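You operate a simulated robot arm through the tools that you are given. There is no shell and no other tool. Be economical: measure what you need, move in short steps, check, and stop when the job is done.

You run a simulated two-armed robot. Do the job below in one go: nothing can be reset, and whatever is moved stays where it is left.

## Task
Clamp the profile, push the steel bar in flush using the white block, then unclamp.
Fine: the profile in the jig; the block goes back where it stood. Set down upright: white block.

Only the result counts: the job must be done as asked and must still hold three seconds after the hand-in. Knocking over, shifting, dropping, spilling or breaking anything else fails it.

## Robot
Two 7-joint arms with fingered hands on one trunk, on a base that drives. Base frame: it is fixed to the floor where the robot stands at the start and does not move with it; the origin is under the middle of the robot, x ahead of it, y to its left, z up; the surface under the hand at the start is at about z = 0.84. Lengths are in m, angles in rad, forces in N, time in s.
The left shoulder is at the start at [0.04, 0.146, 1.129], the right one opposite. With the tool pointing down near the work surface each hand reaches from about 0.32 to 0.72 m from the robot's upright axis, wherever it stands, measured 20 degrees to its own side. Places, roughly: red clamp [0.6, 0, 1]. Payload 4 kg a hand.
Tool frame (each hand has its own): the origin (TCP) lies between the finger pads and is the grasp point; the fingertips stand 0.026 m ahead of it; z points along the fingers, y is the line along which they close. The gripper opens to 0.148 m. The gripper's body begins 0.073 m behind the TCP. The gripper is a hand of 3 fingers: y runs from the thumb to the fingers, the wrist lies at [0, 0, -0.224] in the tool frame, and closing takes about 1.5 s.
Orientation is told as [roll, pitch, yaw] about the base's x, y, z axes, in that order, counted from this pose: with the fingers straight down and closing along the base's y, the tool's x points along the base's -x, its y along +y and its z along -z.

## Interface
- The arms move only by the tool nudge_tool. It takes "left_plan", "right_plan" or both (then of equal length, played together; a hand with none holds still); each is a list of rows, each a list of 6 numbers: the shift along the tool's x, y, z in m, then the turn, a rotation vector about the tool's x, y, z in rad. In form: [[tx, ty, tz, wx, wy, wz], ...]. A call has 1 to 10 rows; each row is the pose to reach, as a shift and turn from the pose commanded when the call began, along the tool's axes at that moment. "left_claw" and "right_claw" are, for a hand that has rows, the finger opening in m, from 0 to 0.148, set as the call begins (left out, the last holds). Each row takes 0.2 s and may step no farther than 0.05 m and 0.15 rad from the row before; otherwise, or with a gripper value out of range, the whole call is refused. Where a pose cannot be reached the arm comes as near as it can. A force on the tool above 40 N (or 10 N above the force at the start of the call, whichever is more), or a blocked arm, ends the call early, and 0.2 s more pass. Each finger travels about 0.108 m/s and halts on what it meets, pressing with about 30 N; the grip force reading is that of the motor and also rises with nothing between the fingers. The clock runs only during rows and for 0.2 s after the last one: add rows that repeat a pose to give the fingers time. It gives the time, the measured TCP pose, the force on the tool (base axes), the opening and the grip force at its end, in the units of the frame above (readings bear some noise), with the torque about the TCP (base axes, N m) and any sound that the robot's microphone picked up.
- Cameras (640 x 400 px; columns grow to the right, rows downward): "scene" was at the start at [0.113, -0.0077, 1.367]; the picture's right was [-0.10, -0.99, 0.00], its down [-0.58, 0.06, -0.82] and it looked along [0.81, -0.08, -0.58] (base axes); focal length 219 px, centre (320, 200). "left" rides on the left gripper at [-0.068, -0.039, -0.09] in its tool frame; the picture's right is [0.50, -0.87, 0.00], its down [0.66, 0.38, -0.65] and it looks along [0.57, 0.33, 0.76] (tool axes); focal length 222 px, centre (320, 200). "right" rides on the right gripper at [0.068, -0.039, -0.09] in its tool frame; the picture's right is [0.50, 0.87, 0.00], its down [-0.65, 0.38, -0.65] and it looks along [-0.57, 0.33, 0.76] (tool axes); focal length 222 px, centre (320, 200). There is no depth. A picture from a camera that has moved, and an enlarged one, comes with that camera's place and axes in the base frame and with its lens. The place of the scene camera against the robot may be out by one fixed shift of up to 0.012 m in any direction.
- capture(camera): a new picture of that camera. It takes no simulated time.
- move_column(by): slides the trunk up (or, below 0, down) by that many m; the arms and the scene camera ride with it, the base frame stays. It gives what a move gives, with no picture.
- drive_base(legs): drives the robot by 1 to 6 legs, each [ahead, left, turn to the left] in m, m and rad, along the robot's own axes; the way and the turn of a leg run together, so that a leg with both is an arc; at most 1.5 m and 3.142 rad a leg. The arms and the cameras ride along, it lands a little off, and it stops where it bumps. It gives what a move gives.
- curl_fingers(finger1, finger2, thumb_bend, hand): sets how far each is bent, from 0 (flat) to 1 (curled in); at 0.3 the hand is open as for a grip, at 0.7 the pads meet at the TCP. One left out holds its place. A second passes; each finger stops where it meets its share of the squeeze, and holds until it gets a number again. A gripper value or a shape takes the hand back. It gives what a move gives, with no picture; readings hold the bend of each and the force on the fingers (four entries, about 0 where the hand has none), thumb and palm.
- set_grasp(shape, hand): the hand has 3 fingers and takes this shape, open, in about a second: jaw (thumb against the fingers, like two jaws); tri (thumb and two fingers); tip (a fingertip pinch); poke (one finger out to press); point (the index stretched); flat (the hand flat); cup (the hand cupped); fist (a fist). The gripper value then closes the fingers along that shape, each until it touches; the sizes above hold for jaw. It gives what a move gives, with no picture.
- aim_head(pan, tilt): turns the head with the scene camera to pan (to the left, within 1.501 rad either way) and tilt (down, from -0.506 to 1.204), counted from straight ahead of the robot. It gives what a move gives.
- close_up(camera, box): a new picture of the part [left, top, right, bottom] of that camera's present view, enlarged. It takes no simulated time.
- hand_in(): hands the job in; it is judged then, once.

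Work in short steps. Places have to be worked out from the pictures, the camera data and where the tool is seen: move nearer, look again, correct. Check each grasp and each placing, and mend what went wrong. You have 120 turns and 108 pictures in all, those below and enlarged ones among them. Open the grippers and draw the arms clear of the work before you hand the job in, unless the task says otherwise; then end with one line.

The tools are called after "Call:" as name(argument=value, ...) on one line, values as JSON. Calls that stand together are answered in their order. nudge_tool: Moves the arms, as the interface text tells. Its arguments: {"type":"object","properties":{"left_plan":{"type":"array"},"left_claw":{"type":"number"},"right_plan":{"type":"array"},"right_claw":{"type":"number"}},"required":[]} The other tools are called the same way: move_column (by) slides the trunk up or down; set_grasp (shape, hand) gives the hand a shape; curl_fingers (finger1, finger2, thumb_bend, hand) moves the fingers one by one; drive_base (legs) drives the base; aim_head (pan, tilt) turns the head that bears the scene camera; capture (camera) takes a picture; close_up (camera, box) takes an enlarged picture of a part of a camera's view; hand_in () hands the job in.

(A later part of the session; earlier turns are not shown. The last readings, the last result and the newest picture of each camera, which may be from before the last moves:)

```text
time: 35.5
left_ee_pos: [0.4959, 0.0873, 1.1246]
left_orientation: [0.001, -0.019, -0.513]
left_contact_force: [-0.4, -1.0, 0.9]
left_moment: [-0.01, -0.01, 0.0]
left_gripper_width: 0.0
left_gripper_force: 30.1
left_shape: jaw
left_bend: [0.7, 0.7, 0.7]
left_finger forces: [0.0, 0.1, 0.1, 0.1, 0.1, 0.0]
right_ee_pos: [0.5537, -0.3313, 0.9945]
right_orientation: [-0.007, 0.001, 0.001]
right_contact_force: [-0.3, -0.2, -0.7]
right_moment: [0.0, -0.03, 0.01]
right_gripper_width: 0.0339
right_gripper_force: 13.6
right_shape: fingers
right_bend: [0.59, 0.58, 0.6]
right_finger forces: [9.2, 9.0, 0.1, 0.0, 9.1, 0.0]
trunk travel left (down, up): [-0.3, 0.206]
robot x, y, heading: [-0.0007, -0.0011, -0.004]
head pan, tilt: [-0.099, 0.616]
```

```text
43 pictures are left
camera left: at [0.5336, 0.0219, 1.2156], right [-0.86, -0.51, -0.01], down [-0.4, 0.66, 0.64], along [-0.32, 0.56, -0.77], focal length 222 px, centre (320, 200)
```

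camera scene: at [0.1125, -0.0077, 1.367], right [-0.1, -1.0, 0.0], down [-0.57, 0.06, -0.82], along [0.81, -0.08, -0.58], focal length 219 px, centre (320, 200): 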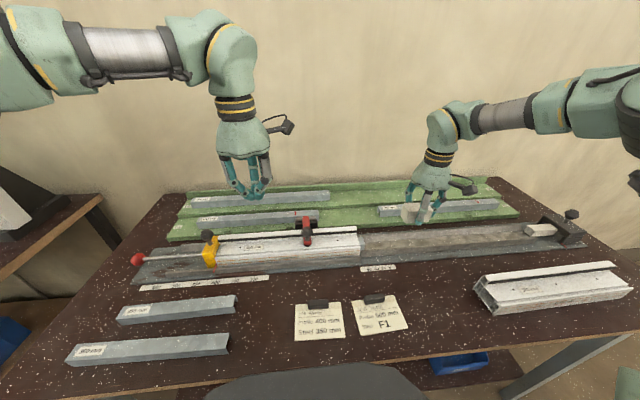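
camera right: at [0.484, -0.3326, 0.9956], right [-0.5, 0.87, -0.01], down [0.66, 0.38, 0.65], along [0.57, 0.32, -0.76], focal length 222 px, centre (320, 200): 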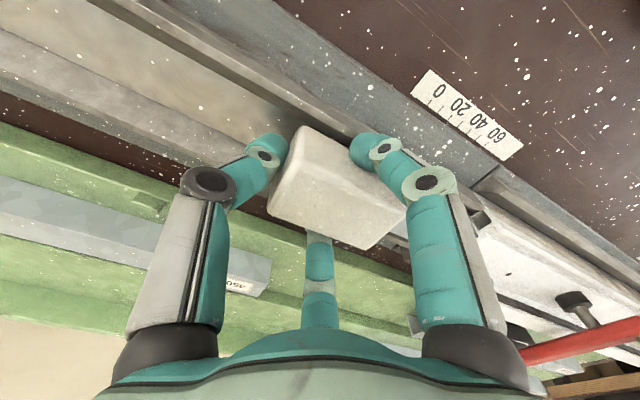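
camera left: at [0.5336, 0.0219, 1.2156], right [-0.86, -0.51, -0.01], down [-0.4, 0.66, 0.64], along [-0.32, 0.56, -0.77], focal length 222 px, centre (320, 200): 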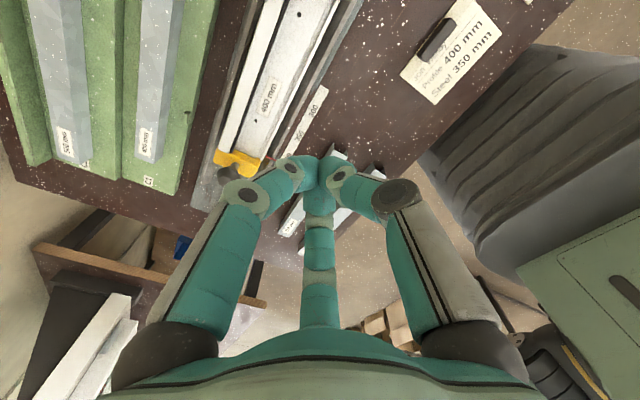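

The space to the left looks clear. I drive the base 0.10 m to the left.

Call:
drive_base(legs=[[0, 0.1, 0]])

Call:
capture(camera="scene")

```text
time: 36.6
left_ee_pos: [0.4952, 0.1872, 1.1241]
left_orientation: [0.001, -0.017, -0.512]
left_contact_force: [0.3, -0.1, 0.0]
left_moment: [-0.01, 0.04, -0.01]
left_gripper_width: 0.0
left_gripper_force: 30.1
left_shape: jaw
left_bend: [0.7, 0.7, 0.7]
left_finger forces: [0.0, 0.0, 0.1, 0.0, 0.0, 0.1]
right_ee_pos: [0.5529, -0.2311, 0.9938]
right_orientation: [-0.008, 0.002, -0.002]
right_contact_force: [0.1, 0.0, -1.5]
right_moment: [-0.04, -0.01, 0.0]
right_gripper_width: 0.034
right_gripper_force: 13.5
right_shape: fingers
right_bend: [0.59, 0.58, 0.6]
right_finger forces: [9.1, 8.9, 0.1, 0.0, 9.2, 0.0]
trunk travel left (down, up): [-0.3, 0.206]
robot x, y, heading: [0.0008, 0.1009, 0.0]
head pan, tilt: [-0.099, 0.616]
```

```text
42 pictures are left
camera scene: at [0.1132, 0.0915, 1.367], right [-0.1, -0.99, 0.0], down [-0.58, 0.06, -0.82], along [0.81, -0.08, -0.58], focal length 219 px, centre (320, 200)
```

scene: 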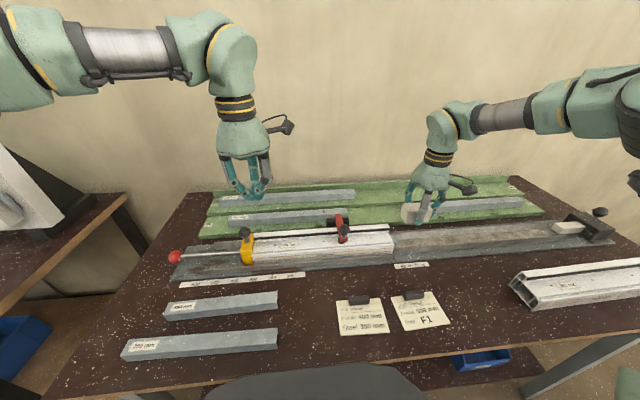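

The drive went well. I back the block to y≈-0.275, lower to z≈0.905, then look.

Call:
nudge_tool(right_plan=[[0, -0.025, 0, 0, 0, 0], [0, -0.045, 0.01, 0, 0, 0], [0, -0.045, 0.045, 0, 0, 0], [0, -0.045, 0.075, 0, 0, 0], [0, -0.045, 0.088, 0, 0, 0]])

Call:
close_up(camera="scene", box=[360, 200, 460, 265])

```text
time: 37.8
left_ee_pos: [0.4955, 0.1862, 1.1241]
left_orientation: [-0.004, -0.017, -0.513]
left_contact_force: [0.1, 0.1, 0.4]
left_moment: [0.01, -0.02, 0.01]
left_gripper_width: 0.0
left_gripper_force: 29.9
left_shape: jaw
left_bend: [0.7, 0.7, 0.7]
left_finger forces: [0.0, 0.0, 0.0, 0.0, 0.0, 0.1]
right_ee_pos: [0.5527, -0.2778, 0.907]
right_orientation: [-0.009, 0.002, -0.003]
right_contact_force: [1.1, 0.0, -1.2]
right_moment: [-0.03, 0.01, -0.03]
right_gripper_width: 0.0342
right_gripper_force: 13.9
right_shape: fingers
right_bend: [0.59, 0.58, 0.6]
right_finger forces: [9.0, 8.9, 0.1, 0.0, 9.0, 0.1]
trunk travel left (down, up): [-0.3, 0.206]
robot x, y, heading: [-0.0028, 0.0974, -0.001]
head pan, tilt: [-0.099, 0.616]
```

```text
6.15 times, centred on (410, 232) of scene
camera zoom: at [0.1132, 0.0926, 1.367], right [-0.1, -0.99, 0.0], down [-0.58, 0.06, -0.82], along [0.81, -0.08, -0.58], focal length 1349 px, centre (-234, 0)
```

zoom: 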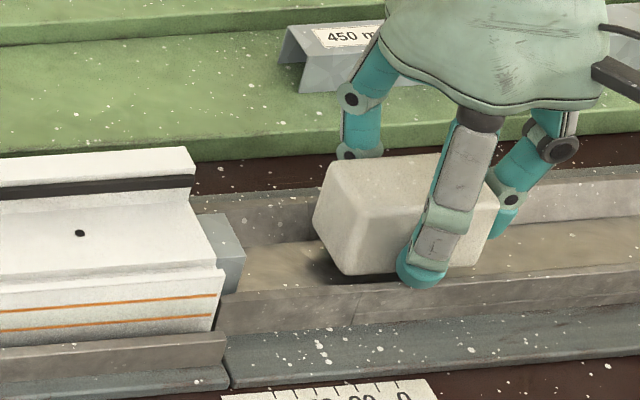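

About 16 mm remain. I push forward: 4 cm quickly, then in fine rows until the block meets the profile end.

Call:
nudge_tool(right_plan=[[0, 0.012, 0.001, 0, 0, 0], [0, 0.024, 0.002, 0, 0, 0], [0, 0.034, 0.002, 0, 0, 0], [0, 0.04, 0.002, 0, 0, 0], [0, 0.044, 0.002, 0, 0, 0], [0, 0.048, 0.002, 0, 0, 0], [0, 0.051, 0.002, 0, 0, 0], [0, 0.054, 0.002, 0, 0, 0], [0, 0.057, 0.002, 0, 0, 0]])

Call:
close_up(camera="scene", box=[360, 200, 460, 265])

```text
time: 39.8
left_ee_pos: [0.4952, 0.1869, 1.1257]
left_orientation: [0.001, -0.019, -0.512]
left_contact_force: [-0.9, 0.4, -0.5]
left_moment: [0.01, 0.03, -0.02]
left_gripper_width: 0.0002
left_gripper_force: 29.9
left_shape: jaw
left_bend: [0.7, 0.7, 0.7]
left_finger forces: [0.0, 0.0, 0.0, 0.1, 0.0, 0.0]
right_ee_pos: [0.5529, -0.2207, 0.904]
right_orientation: [-0.01, 0.003, -0.002]
right_contact_force: [-0.5, -2.3, 2.1]
right_moment: [-0.03, 0.07, 0.02]
right_gripper_width: 0.0335
right_gripper_force: 16.9
right_shape: fingers
right_bend: [0.59, 0.58, 0.6]
right_finger forces: [13.1, 8.9, 0.0, 0.0, 10.9, 0.1]
trunk travel left (down, up): [-0.3, 0.206]
robot x, y, heading: [0.0017, 0.1011, 0.001]
head pan, tilt: [-0.099, 0.616]
```

```text
6.15 times, centred on (410, 232) of scene
camera zoom: at [0.1128, 0.0923, 1.367], right [-0.1, -0.99, 0.0], down [-0.57, 0.06, -0.82], along [0.81, -0.08, -0.58], focal length 1349 px, centre (-234, 0)
```

zoom: 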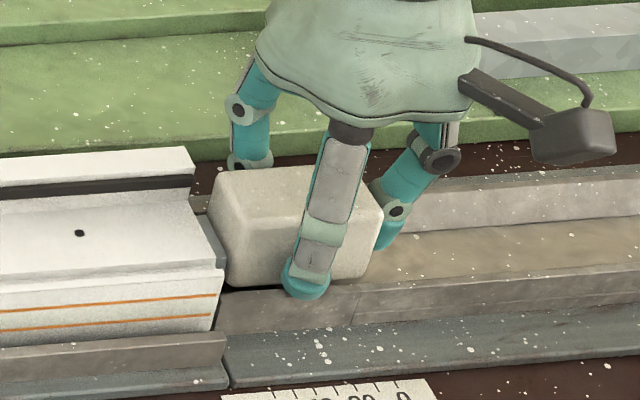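

Only a few mm remain. I raise 1.5 mm (slight rail touch) and continue in 2 mm rows until contact force shows.

Call:
nudge_tool(right_plan=[[0, 0.0, -0.0015, 0, 0, 0], [0, 0.002, -0.0015, 0, 0, 0], [0, 0.004, -0.0015, 0, 0, 0], [0, 0.006, -0.0015, 0, 0, 0], [0, 0.008, -0.0015, 0, 0, 0]])

Call:
close_up(camera="scene", box=[370, 210, 440, 260])

```text
time: 41.0
left_ee_pos: [0.4955, 0.1862, 1.1233]
left_orientation: [-0.001, -0.017, -0.514]
left_contact_force: [-0.5, 0.1, 0.3]
left_moment: [-0.02, 0.01, -0.02]
left_gripper_width: 0.0
left_gripper_force: 29.8
left_shape: jaw
left_bend: [0.7, 0.7, 0.7]
left_finger forces: [0.0, 0.0, 0.0, 0.1, 0.0, 0.0]
right_ee_pos: [0.5534, -0.212, 0.9059]
right_orientation: [-0.01, 0.003, -0.001]
right_contact_force: [0.5, -1.6, -1.4]
right_moment: [-0.04, 0.03, -0.02]
right_gripper_width: 0.0338
right_gripper_force: 14.2
right_shape: fingers
right_bend: [0.59, 0.58, 0.6]
right_finger forces: [8.9, 9.1, 0.0, 0.1, 10.1, 0.0]
trunk travel left (down, up): [-0.3, 0.206]
robot x, y, heading: [-0.0009, 0.1024, 0.001]
head pan, tilt: [-0.099, 0.616]
```

```text
8.00 times, centred on (405, 235) of scene
camera zoom: at [0.1132, 0.0923, 1.367], right [-0.1, -0.99, 0.0], down [-0.58, 0.06, -0.82], along [0.81, -0.08, -0.58], focal length 1753 px, centre (-360, -80)
```

zoom: 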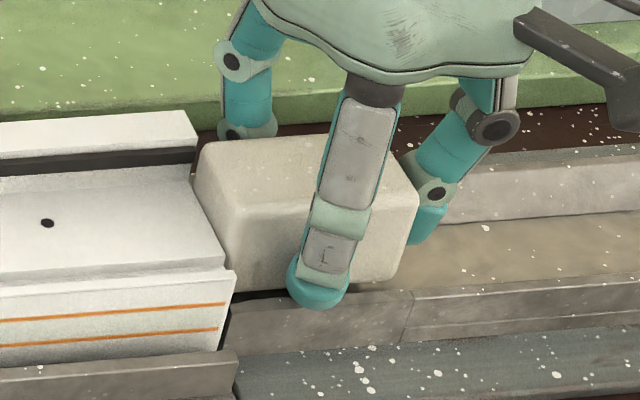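

Block almost meets the profile; force still only ~1.6 N. I continue in 1 mm rows.

Call:
nudge_tool(right_plan=[[0, 0.001, 0, 0, 0, 0], [0, 0.002, 0, 0, 0, 0], [0, 0.003, 0, 0, 0, 0], [0, 0.004, 0, 0, 0, 0]])

Call:
close_up(camera="scene", box=[370, 210, 440, 260])

```text
time: 42.0
left_ee_pos: [0.4946, 0.1855, 1.1248]
left_orientation: [-0.001, -0.018, -0.513]
left_contact_force: [0.1, -0.4, 0.7]
left_moment: [0.0, 0.01, 0.04]
left_gripper_width: 0.0
left_gripper_force: 30.0
left_shape: jaw
left_bend: [0.7, 0.7, 0.7]
left_finger forces: [0.0, 0.0, 0.0, 0.1, 0.1, 0.1]
right_ee_pos: [0.5535, -0.2097, 0.9055]
right_orientation: [-0.007, 0.002, -0.002]
right_contact_force: [1.0, -6.2, -1.7]
right_moment: [-0.17, -0.02, 0.01]
right_gripper_width: 0.034
right_gripper_force: 15.2
right_shape: fingers
right_bend: [0.6, 0.59, 0.59]
right_finger forces: [8.3, 8.8, 0.0, 0.0, 12.6, 0.0]
trunk travel left (down, up): [-0.3, 0.206]
robot x, y, heading: [0.004, 0.1013, 0.004]
head pan, tilt: [-0.099, 0.616]
```

```text
8.00 times, centred on (405, 235) of scene
camera zoom: at [0.1134, 0.0911, 1.3669], right [-0.1, -0.99, 0.0], down [-0.58, 0.06, -0.82], along [0.81, -0.08, -0.58], focal length 1753 px, centre (-360, -80)
```

zoom: 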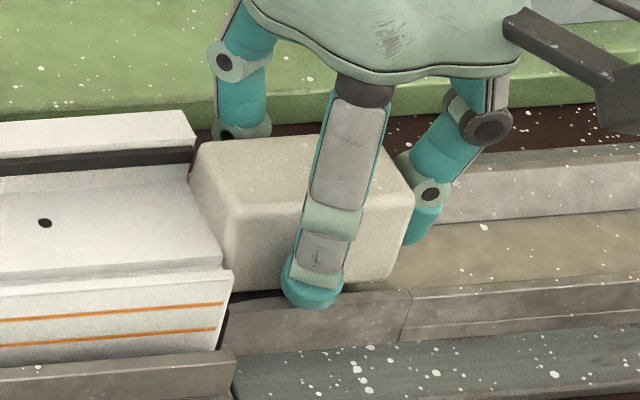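

Force rises to 6 N: the block now meets the rim. I add 3 mm of push to seat it firmly.

Call:
nudge_tool(right_plan=[[0, 0.001, 0, 0, 0, 0], [0, 0.002, 0, 0, 0, 0], [0, 0.003, 0, 0, 0, 0], [0, 0.003, 0, 0, 0, 0]])

```text
time: 43.0
left_ee_pos: [0.496, 0.1849, 1.1236]
left_orientation: [0.0, -0.018, -0.514]
left_contact_force: [0.5, -0.5, 0.1]
left_moment: [0.0, 0.01, 0.0]
left_gripper_width: 0.0001
left_gripper_force: 30.2
left_shape: jaw
left_bend: [0.7, 0.7, 0.7]
left_finger forces: [0.0, 0.1, 0.1, 0.0, 0.1, 0.0]
right_ee_pos: [0.5518, -0.2083, 0.9051]
right_orientation: [-0.006, 0.001, -0.002]
right_contact_force: [0.4, -11.8, -0.5]
right_moment: [-0.36, 0.05, -0.03]
right_gripper_width: 0.0341
right_gripper_force: 15.6
right_shape: fingers
right_bend: [0.6, 0.6, 0.59]
right_finger forces: [8.4, 8.7, 0.1, 0.0, 14.5, 0.0]
trunk travel left (down, up): [-0.3, 0.206]
robot x, y, heading: [0.0009, 0.097, -0.003]
head pan, tilt: [-0.099, 0.616]
```

Solid resistance (12 N) with no travel. I draw the block back and check flushness.

Call:
nudge_tool(right_plan=[[0, -0.01, 0, 0, 0, 0], [0, -0.03, 0, 0, 0, 0], [0, -0.06, -0.02, 0, 0, 0], [0, -0.09, -0.05, 0, 0, 0], [0, -0.11, -0.09, 0, 0, 0]])

Call:
close_up(camera="scene", box=[370, 210, 430, 255])

Call:
close_up(camera="right", box=[440, 130, 640, 300])

```text
time: 44.2
left_ee_pos: [0.4954, 0.1865, 1.1251]
left_orientation: [0.002, -0.019, -0.512]
left_contact_force: [0.0, 0.6, -0.2]
left_moment: [-0.04, 0.02, -0.01]
left_gripper_width: 0.0
left_gripper_force: 30.0
left_shape: jaw
left_bend: [0.7, 0.7, 0.7]
left_finger forces: [0.0, 0.1, 0.1, 0.0, 0.0, 0.1]
right_ee_pos: [0.5515, -0.3142, 0.9965]
right_orientation: [-0.007, 0.0, -0.002]
right_contact_force: [-0.6, -0.2, -1.2]
right_moment: [-0.04, -0.02, -0.01]
right_gripper_width: 0.0339
right_gripper_force: 14.6
right_shape: fingers
right_bend: [0.59, 0.59, 0.6]
right_finger forces: [9.7, 9.8, 0.1, 0.0, 9.4, 0.0]
trunk travel left (down, up): [-0.3, 0.206]
robot x, y, heading: [0.001, 0.1012, -0.001]
head pan, tilt: [-0.099, 0.616]
```

```text
8.89 times, centred on (400, 232) of scene
camera zoom: at [0.1122, 0.0923, 1.3671], right [-0.1, -0.99, 0.0], down [-0.57, 0.06, -0.82], along [0.81, -0.08, -0.58], focal length 1948 px, centre (-391, -89)
```

zoom: 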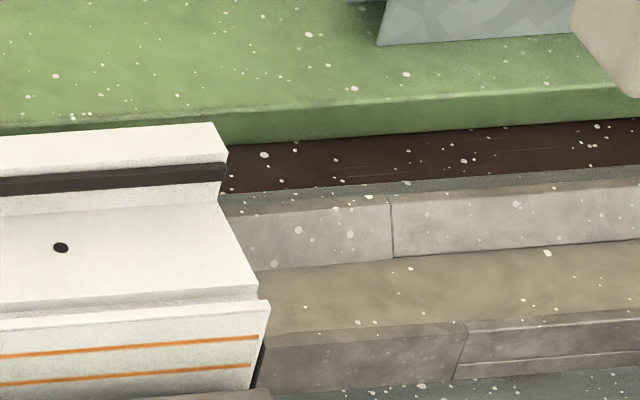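

```text
2.35 times, centred on (540, 215) of right
camera zoom: at [0.4831, -0.3537, 1.0879], right [-0.5, 0.87, -0.01], down [0.66, 0.38, 0.65], along [0.57, 0.32, -0.76], focal length 523 px, centre (-198, 165)
```

zoom: 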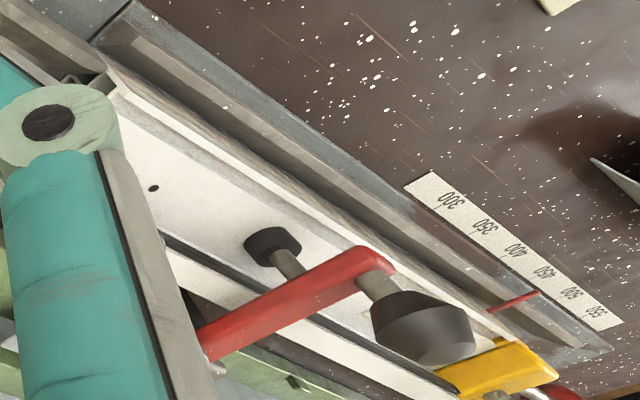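

The bar no longer protrudes. Now I carry the block back above its original place (yaw 0.1).

Call:
nudge_tool(right_plan=[[0.04, -0.004, 0, 0, 0, -0.02], [0.08, -0.008, 0, 0, 0, -0.04], [0.12, -0.012, 0, 0, 0, -0.06], [0.16, -0.016, 0, 0, 0, -0.08], [0.2, -0.019, 0, 0, 0, -0.1], [0.2055, -0.019, 0.03, 0, 0, -0.1]])

Call:
capture(camera="right")

Call:
capture(camera="scene")

```text
time: 45.6
left_ee_pos: [0.4979, 0.1866, 1.1238]
left_orientation: [-0.003, -0.017, -0.513]
left_contact_force: [1.7, 0.2, 0.5]
left_moment: [0.01, 0.03, 0.0]
left_gripper_width: 0.0
left_gripper_force: 29.9
left_shape: jaw
left_bend: [0.7, 0.7, 0.7]
left_finger forces: [0.0, 0.0, 0.0, 0.0, 0.1, 0.0]
right_ee_pos: [0.348, -0.3312, 0.9652]
right_orientation: [-0.008, 0.005, 0.098]
right_contact_force: [-0.2, -0.1, -1.4]
right_moment: [-0.03, 0.0, -0.01]
right_gripper_width: 0.0331
right_gripper_force: 14.7
right_shape: fingers
right_bend: [0.59, 0.59, 0.6]
right_finger forces: [9.5, 9.8, 0.0, 0.1, 9.1, 0.0]
trunk travel left (down, up): [-0.3, 0.206]
robot x, y, heading: [-0.0015, 0.0971, 0.002]
head pan, tilt: [-0.099, 0.616]
```

```text
35 pictures are left
camera right: at [0.2832, -0.3763, 1.0566], right [-0.58, 0.81, 0.0], down [0.62, 0.44, 0.65], along [0.53, 0.37, -0.76], focal length 222 px, centre (320, 200)
```

right: 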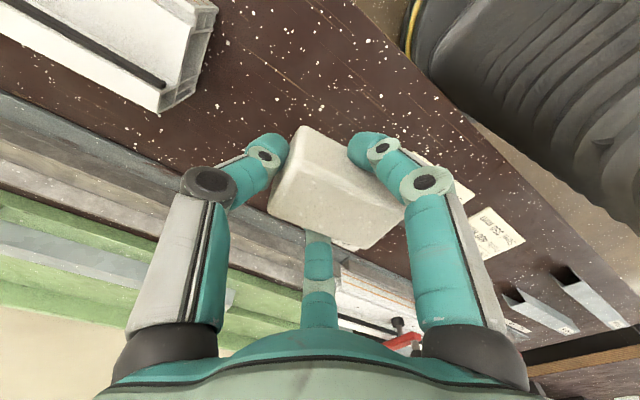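

```text
34 pictures are left
camera scene: at [0.115, 0.0918, 1.3668], right [-0.1, -0.99, 0.0], down [-0.58, 0.06, -0.82], along [0.81, -0.08, -0.58], focal length 219 px, centre (320, 200)
```

scene: 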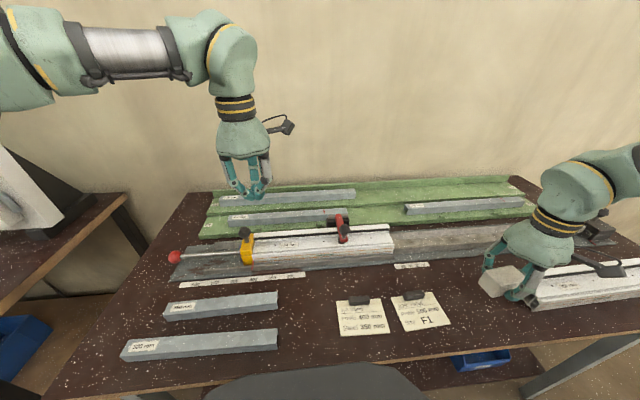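

Above its place. I lower it to the table height of the grasp (z≈0.879), finishing slowly.

Call:
nudge_tool(right_plan=[[0.0015, -0.001, 0.04, 0, 0, 0], [0.0015, -0.001, 0.07, 0, 0, 0], [0.0015, -0.001, 0.08, 0, 0, 0], [0.0015, -0.001, 0.083, 0, 0, 0], [0.0015, -0.001, 0.085, 0, 0, 0], [0.0015, -0.001, 0.087, 0, 0, 0]])

Call:
close_up(camera="scene", box=[460, 240, 600, 340])

```text
time: 47.0
left_ee_pos: [0.4948, 0.1863, 1.124]
left_orientation: [-0.001, -0.019, -0.512]
left_contact_force: [0.0, -0.1, 0.0]
left_moment: [0.02, 0.0, -0.01]
left_gripper_width: 0.0
left_gripper_force: 30.1
left_shape: jaw
left_bend: [0.7, 0.7, 0.7]
left_finger forces: [0.1, 0.0, 0.0, 0.1, 0.0, 0.0]
right_ee_pos: [0.3451, -0.3345, 0.8795]
right_orientation: [-0.009, 0.001, 0.099]
right_contact_force: [0.9, -0.3, -1.0]
right_moment: [0.0, 0.02, 0.0]
right_gripper_width: 0.0335
right_gripper_force: 14.4
right_shape: fingers
right_bend: [0.59, 0.59, 0.6]
right_finger forces: [9.5, 9.7, 0.0, 0.1, 9.1, 0.0]
trunk travel left (down, up): [-0.3, 0.206]
robot x, y, heading: [-0.0005, 0.0994, 0.002]
head pan, tilt: [-0.099, 0.616]
```

```text
4.00 times, centred on (530, 290) of scene
camera zoom: at [0.1129, 0.0925, 1.367], right [-0.1, -0.99, 0.0], down [-0.57, 0.06, -0.82], along [0.81, -0.08, -0.58], focal length 877 px, centre (-520, -160)
```

zoom: 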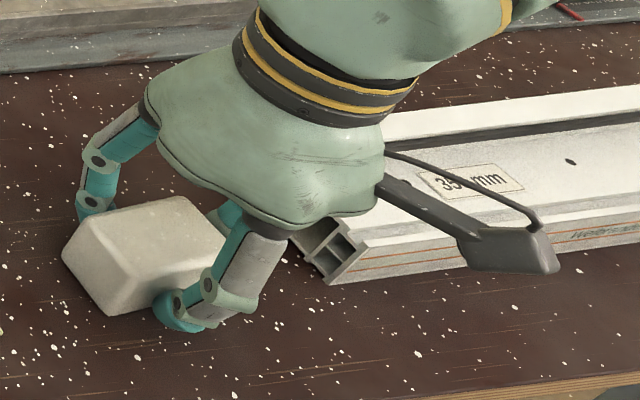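

Still no contact force; I lower in 1 mm rows until the table bears the block.

Call:
nudge_tool(right_plan=[[0, 0, 0.001, 0, 0, 0], [0, 0, 0.002, 0, 0, 0], [0, 0, 0.003, 0, 0, 0]])

```text
time: 47.8
left_ee_pos: [0.4946, 0.1868, 1.1239]
left_orientation: [-0.002, -0.02, -0.513]
left_contact_force: [0.5, 0.1, -0.8]
left_moment: [-0.06, 0.0, 0.0]
left_gripper_width: 0.0001
left_gripper_force: 30.4
left_shape: jaw
left_bend: [0.7, 0.7, 0.7]
left_finger forces: [0.0, 0.0, 0.1, 0.1, 0.0, 0.0]
right_ee_pos: [0.3451, -0.3349, 0.8766]
right_orientation: [-0.009, -0.002, 0.1]
right_contact_force: [0.8, 0.0, 7.3]
right_moment: [0.02, -0.06, 0.04]
right_gripper_width: 0.0334
right_gripper_force: 14.7
right_shape: fingers
right_bend: [0.59, 0.59, 0.6]
right_finger forces: [9.7, 10.2, 0.0, 0.1, 9.6, 0.0]
trunk travel left (down, up): [-0.3, 0.206]
robot x, y, heading: [-0.0022, 0.0996, -0.0]
head pan, tilt: [-0.099, 0.616]
```

The block rests on the table (7 N). I open the digits gently.

Call:
curl_fingers(hand="right", finger1=0.5, finger2=0.5, thumb_bend=0.52)

Call:
nudge_tool(right_plan=[[0, 0, -0.02, 0, 0, 0], [0, 0, -0.06, 0, 0, 0], [0, 0, -0.1, 0, 0, 0], [0, -0.0, -0.14, 0, 0, 0], [0.0, 0, -0.18, 0, 0, 0]])

Call:
close_up(camera="scene", box=[460, 240, 600, 340])

Call:
close_up(camera="right", box=[240, 30, 400, 150])

```text
time: 48.8
left_ee_pos: [0.495, 0.1868, 1.1251]
left_orientation: [-0.001, -0.02, -0.514]
left_contact_force: [-0.1, 0.1, 0.2]
left_moment: [0.02, -0.02, 0.01]
left_gripper_width: 0.0001
left_gripper_force: 30.5
left_shape: jaw
left_bend: [0.7, 0.7, 0.7]
left_finger forces: [0.0, 0.0, 0.0, 0.0, 0.0, 0.1]
right_ee_pos: [0.3461, -0.3361, 0.8777]
right_orientation: [-0.009, 0.003, 0.097]
right_contact_force: [0.2, -0.3, -0.2]
right_moment: [0.01, -0.01, -0.01]
right_gripper_width: 0.0582
right_gripper_force: 0.0
right_shape: fingers
right_bend: [0.5, 0.5, 0.52]
right_finger forces: [0.1, 0.1, 0.1, 0.1, 0.0, 0.1]
trunk travel left (down, up): [-0.3, 0.206]
robot x, y, heading: [-0.0029, 0.1018, 0.001]
head pan, tilt: [-0.099, 0.616]
```

```text
time: 50.0
left_ee_pos: [0.4939, 0.1869, 1.1248]
left_orientation: [0.001, -0.019, -0.514]
left_contact_force: [-0.2, 0.4, -0.4]
left_moment: [0.01, -0.03, 0.0]
left_gripper_width: 0.0001
left_gripper_force: 30.4
left_shape: jaw
left_bend: [0.7, 0.7, 0.7]
left_finger forces: [0.0, 0.0, 0.1, 0.0, 0.0, 0.1]
right_ee_pos: [0.3456, -0.3325, 1.0552]
right_orientation: [-0.008, 0.002, 0.098]
right_contact_force: [-0.4, 0.2, 0.1]
right_moment: [-0.02, 0.0, 0.02]
right_gripper_width: 0.0586
right_gripper_force: 0.0
right_shape: fingers
right_bend: [0.5, 0.5, 0.52]
right_finger forces: [0.0, 0.0, 0.0, 0.0, 0.1, 0.0]
trunk travel left (down, up): [-0.3, 0.206]
robot x, y, heading: [-0.0053, 0.0999, -0.002]
head pan, tilt: [-0.099, 0.616]
```

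```text
4.00 times, centred on (530, 290) of scene
camera zoom: at [0.112, 0.093, 1.3671], right [-0.1, -0.99, 0.0], down [-0.57, 0.06, -0.82], along [0.81, -0.08, -0.58], focal length 877 px, centre (-520, -160)
```

zoom: 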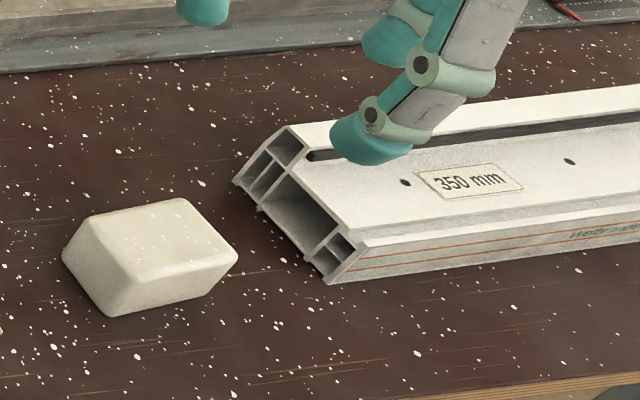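

```text
3.33 times, centred on (320, 90) of right
camera zoom: at [0.2805, -0.3783, 1.1467], right [-0.58, 0.81, -0.01], down [0.62, 0.45, 0.65], along [0.53, 0.37, -0.76], focal length 740 px, centre (320, 567)
```

zoom: 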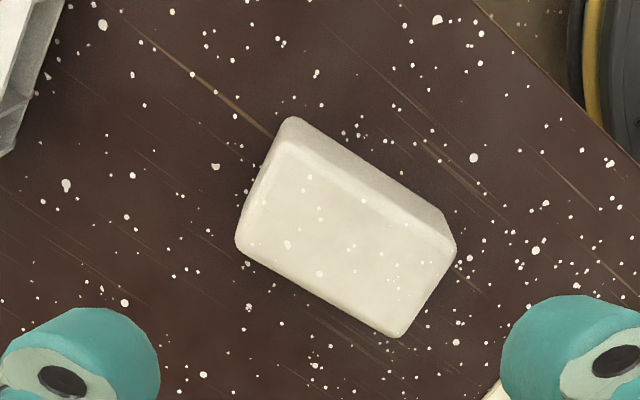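

Block is back within ~3 mm of its place, standing upright. Now I check the bar end and clamp from this camera.

Call:
close_up(camera="right", box=[220, 150, 420, 300])

```text
2.67 times, centred on (320, 225) of right
camera zoom: at [0.2805, -0.3783, 1.1467], right [-0.58, 0.81, -0.01], down [0.62, 0.45, 0.65], along [0.53, 0.37, -0.76], focal length 592 px, centre (320, 133)
```

zoom: 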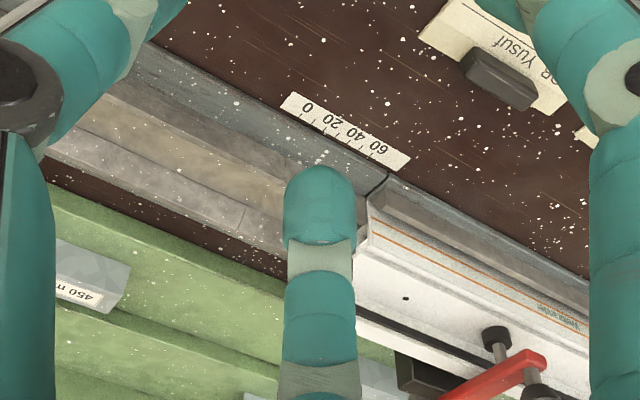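

The finger hides the end. I move the right hand aside for a clear view of the profile's end face.

Call:
nudge_tool(right_plan=[[-0.0, -0.0, -0.03, 0, 0, 0], [-0.033, -0.026, -0.03, 0, 0, 0], [-0.065, -0.052, -0.03, 0, 0, 0], [-0.0977, -0.0782, -0.03, 0, 0, 0]])

Call:
close_up(camera="right", box=[330, 170, 430, 260])

```text
time: 51.0
left_ee_pos: [0.4962, 0.1858, 1.1223]
left_orientation: [-0.003, -0.017, -0.516]
left_contact_force: [-0.2, 0.5, 0.0]
left_moment: [0.02, -0.01, -0.02]
left_gripper_width: 0.0
left_gripper_force: 30.2
left_shape: jaw
left_bend: [0.7, 0.7, 0.7]
left_finger forces: [0.0, 0.0, 0.0, 0.1, 0.1, 0.0]
right_ee_pos: [0.4501, -0.4026, 1.0865]
right_orientation: [-0.008, 0.003, 0.098]
right_contact_force: [-0.2, -0.5, 0.2]
right_moment: [0.0, 0.0, 0.0]
right_gripper_width: 0.0584
right_gripper_force: 0.1
right_shape: fingers
right_bend: [0.5, 0.5, 0.52]
right_finger forces: [0.0, 0.1, 0.0, 0.0, 0.1, 0.0]
trunk travel left (down, up): [-0.3, 0.206]
robot x, y, heading: [-0.001, 0.0992, 0.004]
head pan, tilt: [-0.099, 0.616]
```

```text
4.44 times, centred on (380, 215) of right
camera zoom: at [0.3857, -0.4476, 1.1777], right [-0.58, 0.81, 0.0], down [0.62, 0.44, 0.65], along [0.53, 0.37, -0.76], focal length 987 px, centre (53, 133)
```

zoom: 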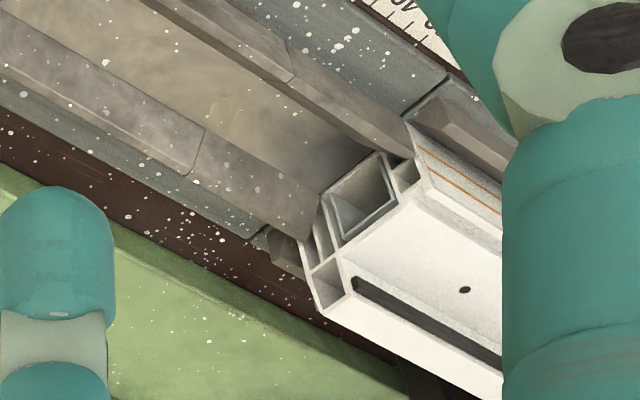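

The bar's edge sits inside the profile frame. I zoom tighter to judge flushness.

Call:
close_up(camera="right", box=[390, 195, 430, 225])

Call:
close_up(camera="right", box=[395, 200, 420, 218])

```text
13.33 times, centred on (410, 210) of right
camera zoom: at [0.3857, -0.4476, 1.1777], right [-0.58, 0.81, 0.0], down [0.62, 0.44, 0.65], along [0.53, 0.37, -0.76], focal length 2962 px, centre (-880, 67)
```

zoom: 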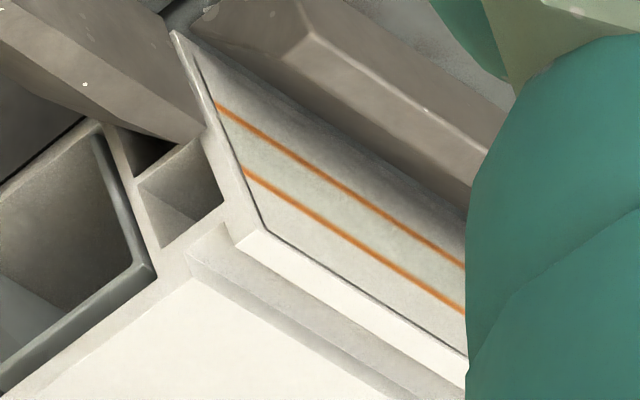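

```text
16.00 times, centred on (408, 209) of right
camera zoom: at [0.3857, -0.4476, 1.1777], right [-0.58, 0.81, 0.0], down [0.62, 0.44, 0.65], along [0.53, 0.37, -0.76], focal length 3554 px, centre (-1080, 56)
```

zoom: 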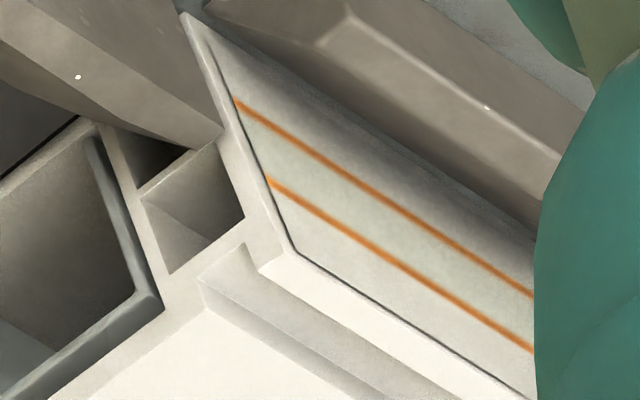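

The bar is flush. For the unclamping the left arm needs reach, so I drive the base back 0.1 m to the right (hands are high and clear).

Call:
drive_base(legs=[[0, -0.1, 0]])

Call:
nudge_tool(left_plan=[[-0.02, -0.03, 0, 0, 0, 0], [-0.04, -0.055, 0, 0, 0, 0], [-0.06, -0.065, 0, 0, 0, 0], [-0.077, -0.075, 0.0, 0, 0, 0], [-0.077, -0.075, 0.02, 0, 0, 0]], left_claw=0.148)

Call:
capture(camera="left")

Call:
close_up(camera="scene", box=[220, 120, 420, 260])

```text
time: 52.2
left_ee_pos: [0.4951, 0.0874, 1.1247]
left_orientation: [-0.002, -0.018, -0.513]
left_contact_force: [0.1, 0.7, 0.2]
left_moment: [-0.01, -0.06, 0.0]
left_gripper_width: 0.0002
left_gripper_force: 30.3
left_shape: jaw
left_bend: [0.7, 0.7, 0.7]
left_finger forces: [0.0, 0.0, 0.0, 0.1, 0.1, 0.0]
right_ee_pos: [0.45, -0.5008, 1.0875]
right_orientation: [-0.008, 0.002, 0.098]
right_contact_force: [0.5, -0.2, -0.2]
right_moment: [-0.01, 0.03, 0.02]
right_gripper_width: 0.0586
right_gripper_force: 0.0
right_shape: fingers
right_bend: [0.5, 0.5, 0.52]
right_finger forces: [0.0, 0.1, 0.0, 0.1, 0.0, 0.0]
trunk travel left (down, up): [-0.3, 0.206]
robot x, y, heading: [-0.0003, -0.0001, -0.003]
head pan, tilt: [-0.099, 0.616]
```

```text
time: 53.4
left_ee_pos: [0.5267, -0.0164, 1.1037]
left_orientation: [-0.003, -0.017, -0.513]
left_contact_force: [-0.5, 0.0, 0.1]
left_moment: [0.03, -0.02, -0.01]
left_gripper_width: 0.1479
left_gripper_force: 0.0
left_shape: jaw
left_bend: [0.3, 0.3, 0.3]
left_finger forces: [0.1, 0.0, 0.0, 0.0, 0.1, 0.1]
right_ee_pos: [0.4486, -0.5016, 1.0876]
right_orientation: [-0.009, 0.003, 0.098]
right_contact_force: [0.1, 0.5, 0.2]
right_moment: [-0.01, 0.03, 0.02]
right_gripper_width: 0.0586
right_gripper_force: 0.1
right_shape: fingers
right_bend: [0.5, 0.5, 0.52]
right_finger forces: [0.0, 0.1, 0.0, 0.1, 0.1, 0.0]
trunk travel left (down, up): [-0.3, 0.206]
robot x, y, heading: [0.0013, 0.0023, 0.003]
head pan, tilt: [-0.099, 0.616]
```

```text
26 pictures are left
camera left: at [0.5656, -0.0817, 1.1959], right [-0.86, -0.51, -0.01], down [-0.4, 0.66, 0.64], along [-0.32, 0.55, -0.77], focal length 222 px, centre (320, 200)
```

left: 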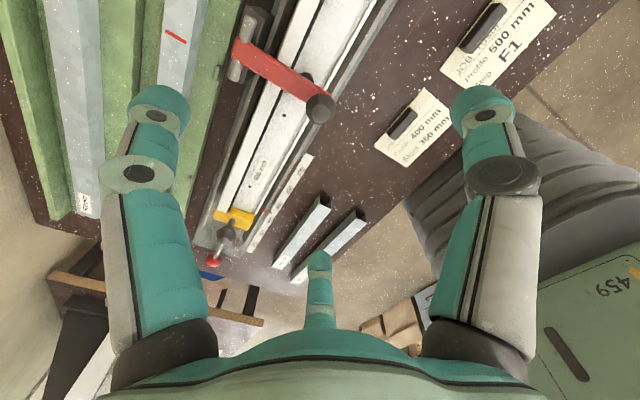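

```text
2.86 times, centred on (320, 190) of scene
camera zoom: at [0.1133, -0.0072, 1.3669], right [-0.1, -0.99, 0.0], down [-0.58, 0.06, -0.82], along [0.81, -0.08, -0.58], focal length 626 px, centre (320, 229)
```

zoom: 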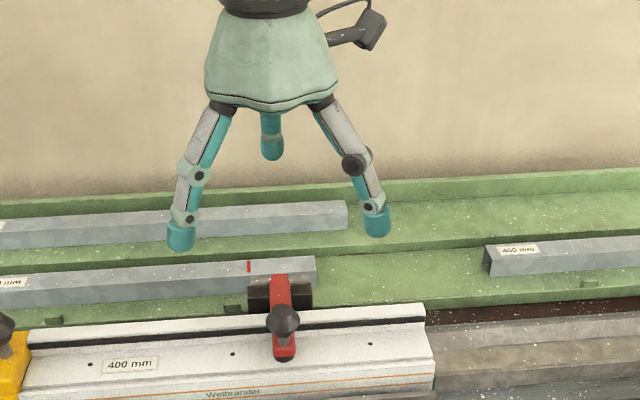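

Knob ≈[0.531,-0.019,0.957]. I turn the hand so one finger is on the robot's side of the knob and the red arm lies in the gap, then descend partway.

Call:
nudge_tool(left_plan=[[-0.002, 0, 0, 0, 0, -0.147], [-0.0045, 0, 0, 0, 0, -0.294], [-0.0045, 0, 0, 0, 0, -0.441], [-0.0045, 0, 0, 0, 0, -0.588], [-0.0045, 0, 0.02, 0, 0, -0.735], [-0.0045, 0, 0.04, 0, 0, -0.882], [-0.0045, 0, 0.06, 0, 0, -1.03], [-0.0045, 0, 0.08, 0, 0, -1.03]])

Call:
capture(camera="left")

Call:
close_up(camera="scene", box=[220, 120, 420, 260])

```text
time: 55.2
left_ee_pos: [0.533, -0.0194, 1.0232]
left_orientation: [-0.016, -0.007, 0.519]
left_contact_force: [-0.3, -0.5, -0.2]
left_moment: [0.01, 0.0, -0.02]
left_gripper_width: 0.148
left_gripper_force: 0.0
left_shape: jaw
left_bend: [0.3, 0.3, 0.3]
left_finger forces: [0.1, 0.1, 0.1, 0.0, 0.1, 0.0]
right_ee_pos: [0.4507, -0.5013, 1.0871]
right_orientation: [-0.01, 0.0, 0.097]
right_contact_force: [-0.4, 0.2, 0.2]
right_moment: [0.02, 0.0, 0.02]
right_gripper_width: 0.0584
right_gripper_force: 0.0
right_shape: fingers
right_bend: [0.5, 0.5, 0.52]
right_finger forces: [0.0, 0.0, 0.0, 0.0, 0.0, 0.0]
trunk travel left (down, up): [-0.3, 0.206]
robot x, y, heading: [0.0003, -0.0005, 0.0]
head pan, tilt: [-0.099, 0.616]
```

```text
24 pictures are left
camera left: at [0.6083, -0.0177, 1.1151], right [-0.01, -1.0, 0.01], down [-0.77, 0.01, 0.64], along [-0.64, 0.0, -0.77], focal length 222 px, centre (320, 200)
```

left: 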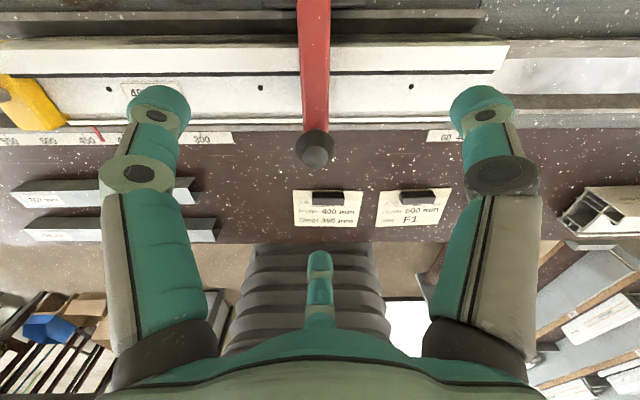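

```text
2.86 times, centred on (320, 190) of scene
camera zoom: at [0.1135, -0.0077, 1.3669], right [-0.1, -0.99, 0.0], down [-0.58, 0.06, -0.82], along [0.81, -0.08, -0.58], focal length 626 px, centre (320, 229)
```

zoom: 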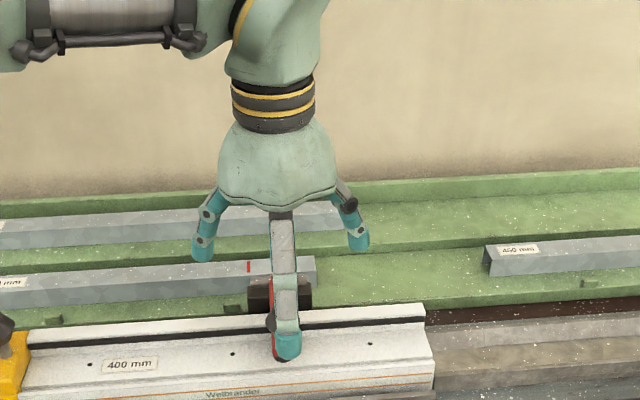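

Well centred. I descend 6 cm and close the digits on the knob.

Call:
nudge_tool(left_plan=[[0.002, 0.002, 0.025, 0, 0, 0], [0.002, 0.002, 0.045, 0, 0, 0], [0.002, 0.002, 0.061, 0, 0, 0]])

Call:
curl_fingers(hand="left", finger1=0.7, finger2=0.7, thumb_bend=0.7)

Call:
capture(camera="left")

```text
time: 56.0
left_ee_pos: [0.5289, -0.019, 0.9641]
left_orientation: [-0.015, -0.009, 0.515]
left_contact_force: [-0.5, 0.0, 1.2]
left_moment: [0.0, 0.01, -0.02]
left_gripper_width: 0.1478
left_gripper_force: 0.0
left_shape: jaw
left_bend: [0.3, 0.3, 0.3]
left_finger forces: [0.0, 0.1, 0.0, 0.0, 0.0, 0.0]
right_ee_pos: [0.4496, -0.5008, 1.087]
right_orientation: [-0.009, 0.002, 0.098]
right_contact_force: [-0.3, -0.2, 0.6]
right_moment: [-0.01, 0.0, -0.04]
right_gripper_width: 0.0581
right_gripper_force: 0.1
right_shape: fingers
right_bend: [0.5, 0.5, 0.52]
right_finger forces: [0.1, 0.0, 0.0, 0.1, 0.1, 0.0]
trunk travel left (down, up): [-0.3, 0.206]
robot x, y, heading: [0.0006, 0.003, -0.001]
head pan, tilt: [-0.099, 0.616]
```

```text
time: 57.0
left_ee_pos: [0.529, -0.02, 0.9623]
left_orientation: [-0.018, -0.009, 0.516]
left_contact_force: [0.0, 0.0, -3.5]
left_moment: [0.01, 0.01, -0.02]
left_gripper_width: 0.0095
left_gripper_force: 5.8
left_shape: fingers
left_bend: [0.65, 0.66, 0.68]
left_finger forces: [4.0, 3.7, 0.0, 0.0, 3.1, 0.1]
right_ee_pos: [0.4502, -0.5015, 1.0872]
right_orientation: [-0.009, 0.002, 0.097]
right_contact_force: [0.1, 0.1, -0.3]
right_moment: [-0.01, 0.03, -0.03]
right_gripper_width: 0.0585
right_gripper_force: 0.1
right_shape: fingers
right_bend: [0.5, 0.5, 0.52]
right_finger forces: [0.0, 0.1, 0.0, 0.1, 0.1, 0.0]
trunk travel left (down, up): [-0.3, 0.206]
robot x, y, heading: [-0.0005, -0.0013, -0.002]
head pan, tilt: [-0.099, 0.616]
```

```text
22 pictures are left
camera left: at [0.6054, -0.0183, 1.0542], right [-0.01, -1.0, 0.01], down [-0.77, 0.01, 0.64], along [-0.64, 0.0, -0.77], focal length 222 px, centre (320, 200)
```

left: 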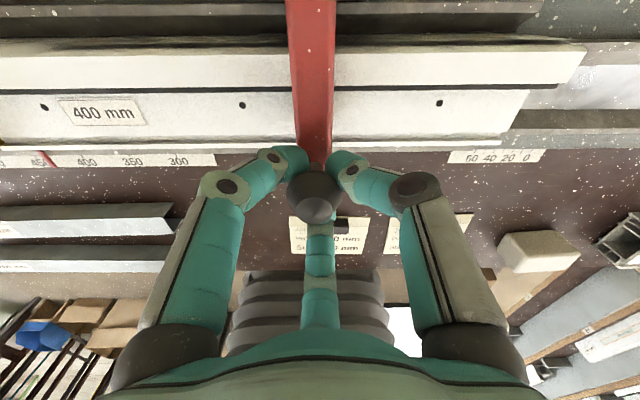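

The digits close around the stem beneath the knob. I lift along the arc gently for the first ~13°.

Call:
nudge_tool(left_plan=[[-0.0025, -0.0015, -0.006, 0, 0, 0], [-0.005, -0.003, -0.011, 0, 0, 0], [-0.0085, -0.005, -0.016, 0, 0, 0], [-0.0122, -0.0069, -0.021, 0, 0, 0]])

Call:
close_up(camera="scene", box=[240, 140, 400, 260])

```text
time: 58.0
left_ee_pos: [0.5415, -0.0202, 0.9862]
left_orientation: [-0.015, -0.006, 0.516]
left_contact_force: [-9.3, 0.3, -0.2]
left_moment: [0.05, 0.47, -0.01]
left_gripper_width: 0.0094
left_gripper_force: 9.9
left_shape: fingers
left_bend: [0.66, 0.63, 0.68]
left_finger forces: [4.0, 12.7, 0.0, 0.0, 3.9, 0.0]
right_ee_pos: [0.4493, -0.5021, 1.0869]
right_orientation: [-0.009, 0.0, 0.097]
right_contact_force: [-0.8, -0.3, -0.5]
right_moment: [-0.02, -0.04, 0.01]
right_gripper_width: 0.0584
right_gripper_force: 0.1
right_shape: fingers
right_bend: [0.5, 0.5, 0.52]
right_finger forces: [0.0, 0.0, 0.1, 0.0, 0.0, 0.0]
trunk travel left (down, up): [-0.3, 0.206]
robot x, y, heading: [0.0035, -0.0041, 0.002]
head pan, tilt: [-0.099, 0.616]
```

```text
3.33 times, centred on (320, 200) of scene
camera zoom: at [0.1107, -0.0079, 1.3672], right [-0.1, -0.99, 0.0], down [-0.57, 0.06, -0.82], along [0.81, -0.08, -0.58], focal length 731 px, centre (320, 200)
```

zoom: 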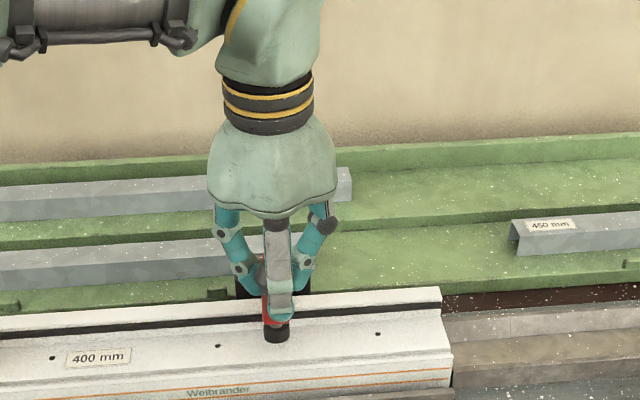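

Some resistance in x (9 N). I look from the left hand to see whether the lever rises.

Call:
capture(camera="left")

```text
20 pictures are left
camera left: at [0.6182, -0.0187, 1.0775], right [-0.01, -1.0, 0.01], down [-0.77, 0.01, 0.64], along [-0.64, 0.0, -0.77], focal length 222 px, centre (320, 200)
```

left: 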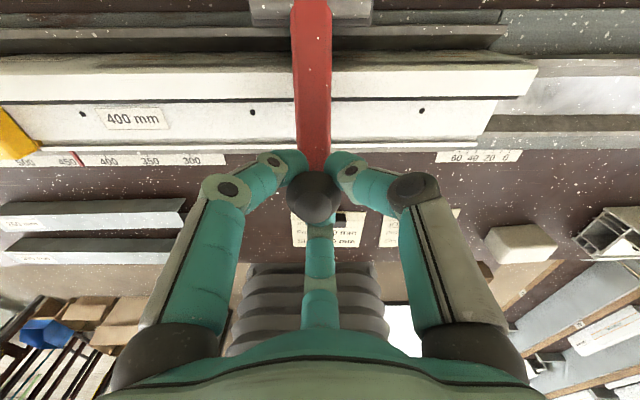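

The lever rises with the hand. I loosen the digits slightly into a cage and continue along the arc to about 15°.

Call:
curl_fingers(hand="left", finger1=0.62, finger2=0.62, thumb_bend=0.62)

Call:
nudge_tool(left_plan=[[-0.0078, -0.0044, -0.014, 0, 0, 0], [-0.0174, -0.0098, -0.024, 0, 0, 0], [-0.029, -0.0165, -0.032, 0, 0, 0], [-0.0418, -0.0236, -0.038, 0, 0, 0]])

Call:
capture(camera="left")

```text
time: 59.0
left_ee_pos: [0.5426, -0.0194, 0.9868]
left_orientation: [-0.015, -0.007, 0.516]
left_contact_force: [-0.7, 0.2, -1.0]
left_moment: [-0.01, -0.02, -0.02]
left_gripper_width: 0.0228
left_gripper_force: 0.5
left_shape: fingers
left_bend: [0.62, 0.61, 0.62]
left_finger forces: [0.0, 1.0, 0.0, 0.1, 0.0, 0.0]
right_ee_pos: [0.4498, -0.5015, 1.0875]
right_orientation: [-0.008, 0.001, 0.098]
right_contact_force: [-0.4, -0.2, 0.0]
right_moment: [0.02, -0.02, -0.01]
right_gripper_width: 0.0583
right_gripper_force: 0.0
right_shape: fingers
right_bend: [0.5, 0.5, 0.52]
right_finger forces: [0.0, 0.0, 0.0, 0.1, 0.1, 0.0]
trunk travel left (down, up): [-0.3, 0.206]
robot x, y, heading: [0.0003, 0.0, -0.003]
head pan, tilt: [-0.099, 0.616]
```

```text
time: 60.0
left_ee_pos: [0.5887, -0.0214, 1.0256]
left_orientation: [-0.017, -0.009, 0.517]
left_contact_force: [-11.1, -0.4, 7.7]
left_moment: [0.03, 0.76, 0.02]
left_gripper_width: 0.0225
left_gripper_force: 7.0
left_shape: fingers
left_bend: [0.62, 0.5, 0.62]
left_finger forces: [0.0, 13.8, 0.0, 0.0, 0.1, 0.1]
right_ee_pos: [0.4485, -0.5018, 1.088]
right_orientation: [-0.008, 0.0, 0.097]
right_contact_force: [0.2, 0.3, 0.3]
right_moment: [0.03, 0.0, -0.02]
right_gripper_width: 0.0583
right_gripper_force: 0.0
right_shape: fingers
right_bend: [0.5, 0.5, 0.52]
right_finger forces: [0.0, 0.0, 0.0, 0.1, 0.0, 0.0]
trunk travel left (down, up): [-0.3, 0.206]
robot x, y, heading: [-0.0006, -0.0008, 0.001]
head pan, tilt: [-0.099, 0.616]
```

```text
19 pictures are left
camera left: at [0.6654, -0.0195, 1.1169], right [-0.01, -1.0, 0.01], down [-0.77, 0.01, 0.64], along [-0.64, 0.0, -0.77], focal length 222 px, centre (320, 200)
```

left: 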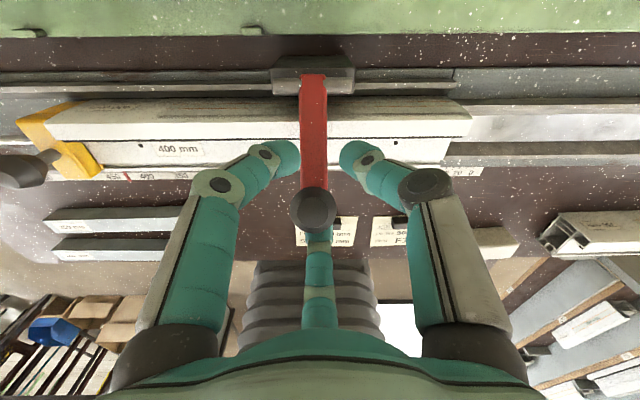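

The lever resists and lags (knob at ≈[0.565,1.005], one finger deflected). I go back to centre on the knob and regrip firmly.

Call:
nudge_tool(left_plan=[[0.01, 0.0056, 0.012, 0, 0, 0], [0.0197, 0.0112, 0.0226, 0, 0, 0]])

Call:
curl_fingers(hand="left", finger1=0.7, finger2=0.7, thumb_bend=0.7)

Call:
capture(camera="left")

```text
time: 60.6
left_ee_pos: [0.5674, -0.0192, 1.0013]
left_orientation: [-0.017, -0.012, 0.516]
left_contact_force: [-7.8, -0.3, 3.1]
left_moment: [0.01, 0.31, -0.01]
left_gripper_width: 0.0225
left_gripper_force: 3.6
left_shape: fingers
left_bend: [0.62, 0.53, 0.62]
left_finger forces: [0.1, 7.8, 0.0, 0.0, 0.0, 0.0]
right_ee_pos: [0.4495, -0.5017, 1.0888]
right_orientation: [-0.009, -0.001, 0.098]
right_contact_force: [0.2, 0.8, 0.6]
right_moment: [0.03, -0.01, 0.01]
right_gripper_width: 0.0585
right_gripper_force: 0.0
right_shape: fingers
right_bend: [0.5, 0.5, 0.52]
right_finger forces: [0.1, 0.0, 0.1, 0.0, 0.0, 0.1]
trunk travel left (down, up): [-0.3, 0.206]
robot x, y, heading: [0.0027, 0.0, 0.003]
head pan, tilt: [-0.099, 0.616]
```

```text
time: 61.6
left_ee_pos: [0.5656, -0.0205, 1.003]
left_orientation: [-0.014, -0.011, 0.516]
left_contact_force: [-11.2, -0.1, 3.9]
left_moment: [0.0, 0.51, 0.02]
left_gripper_width: 0.0
left_gripper_force: 6.6
left_shape: fingers
left_bend: [0.69, 0.53, 0.7]
left_finger forces: [0.1, 12.6, 0.0, 0.0, 0.0, 0.1]
right_ee_pos: [0.4481, -0.5017, 1.0882]
right_orientation: [-0.01, 0.0, 0.098]
right_contact_force: [0.2, 0.0, -0.5]
right_moment: [-0.02, 0.04, 0.02]
right_gripper_width: 0.0583
right_gripper_force: 0.0
right_shape: fingers
right_bend: [0.5, 0.5, 0.52]
right_finger forces: [0.0, 0.1, 0.0, 0.0, 0.0, 0.0]
trunk travel left (down, up): [-0.3, 0.206]
robot x, y, heading: [0.0024, -0.0034, -0.004]
head pan, tilt: [-0.099, 0.616]
```

```text
18 pictures are left
camera left: at [0.643, -0.0185, 1.0938], right [-0.01, -1.0, 0.01], down [-0.77, 0.01, 0.64], along [-0.64, 0.0, -0.77], focal length 222 px, centre (320, 200)
```

left: 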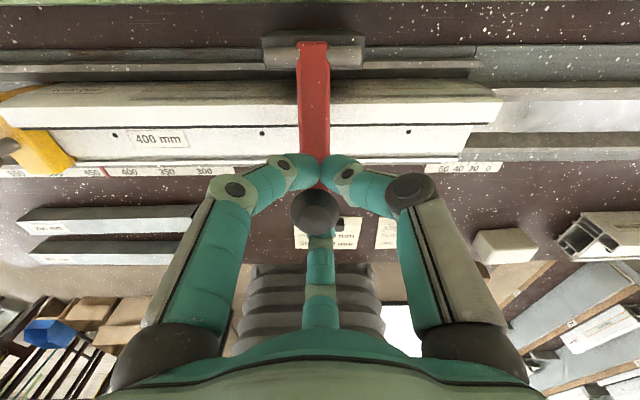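

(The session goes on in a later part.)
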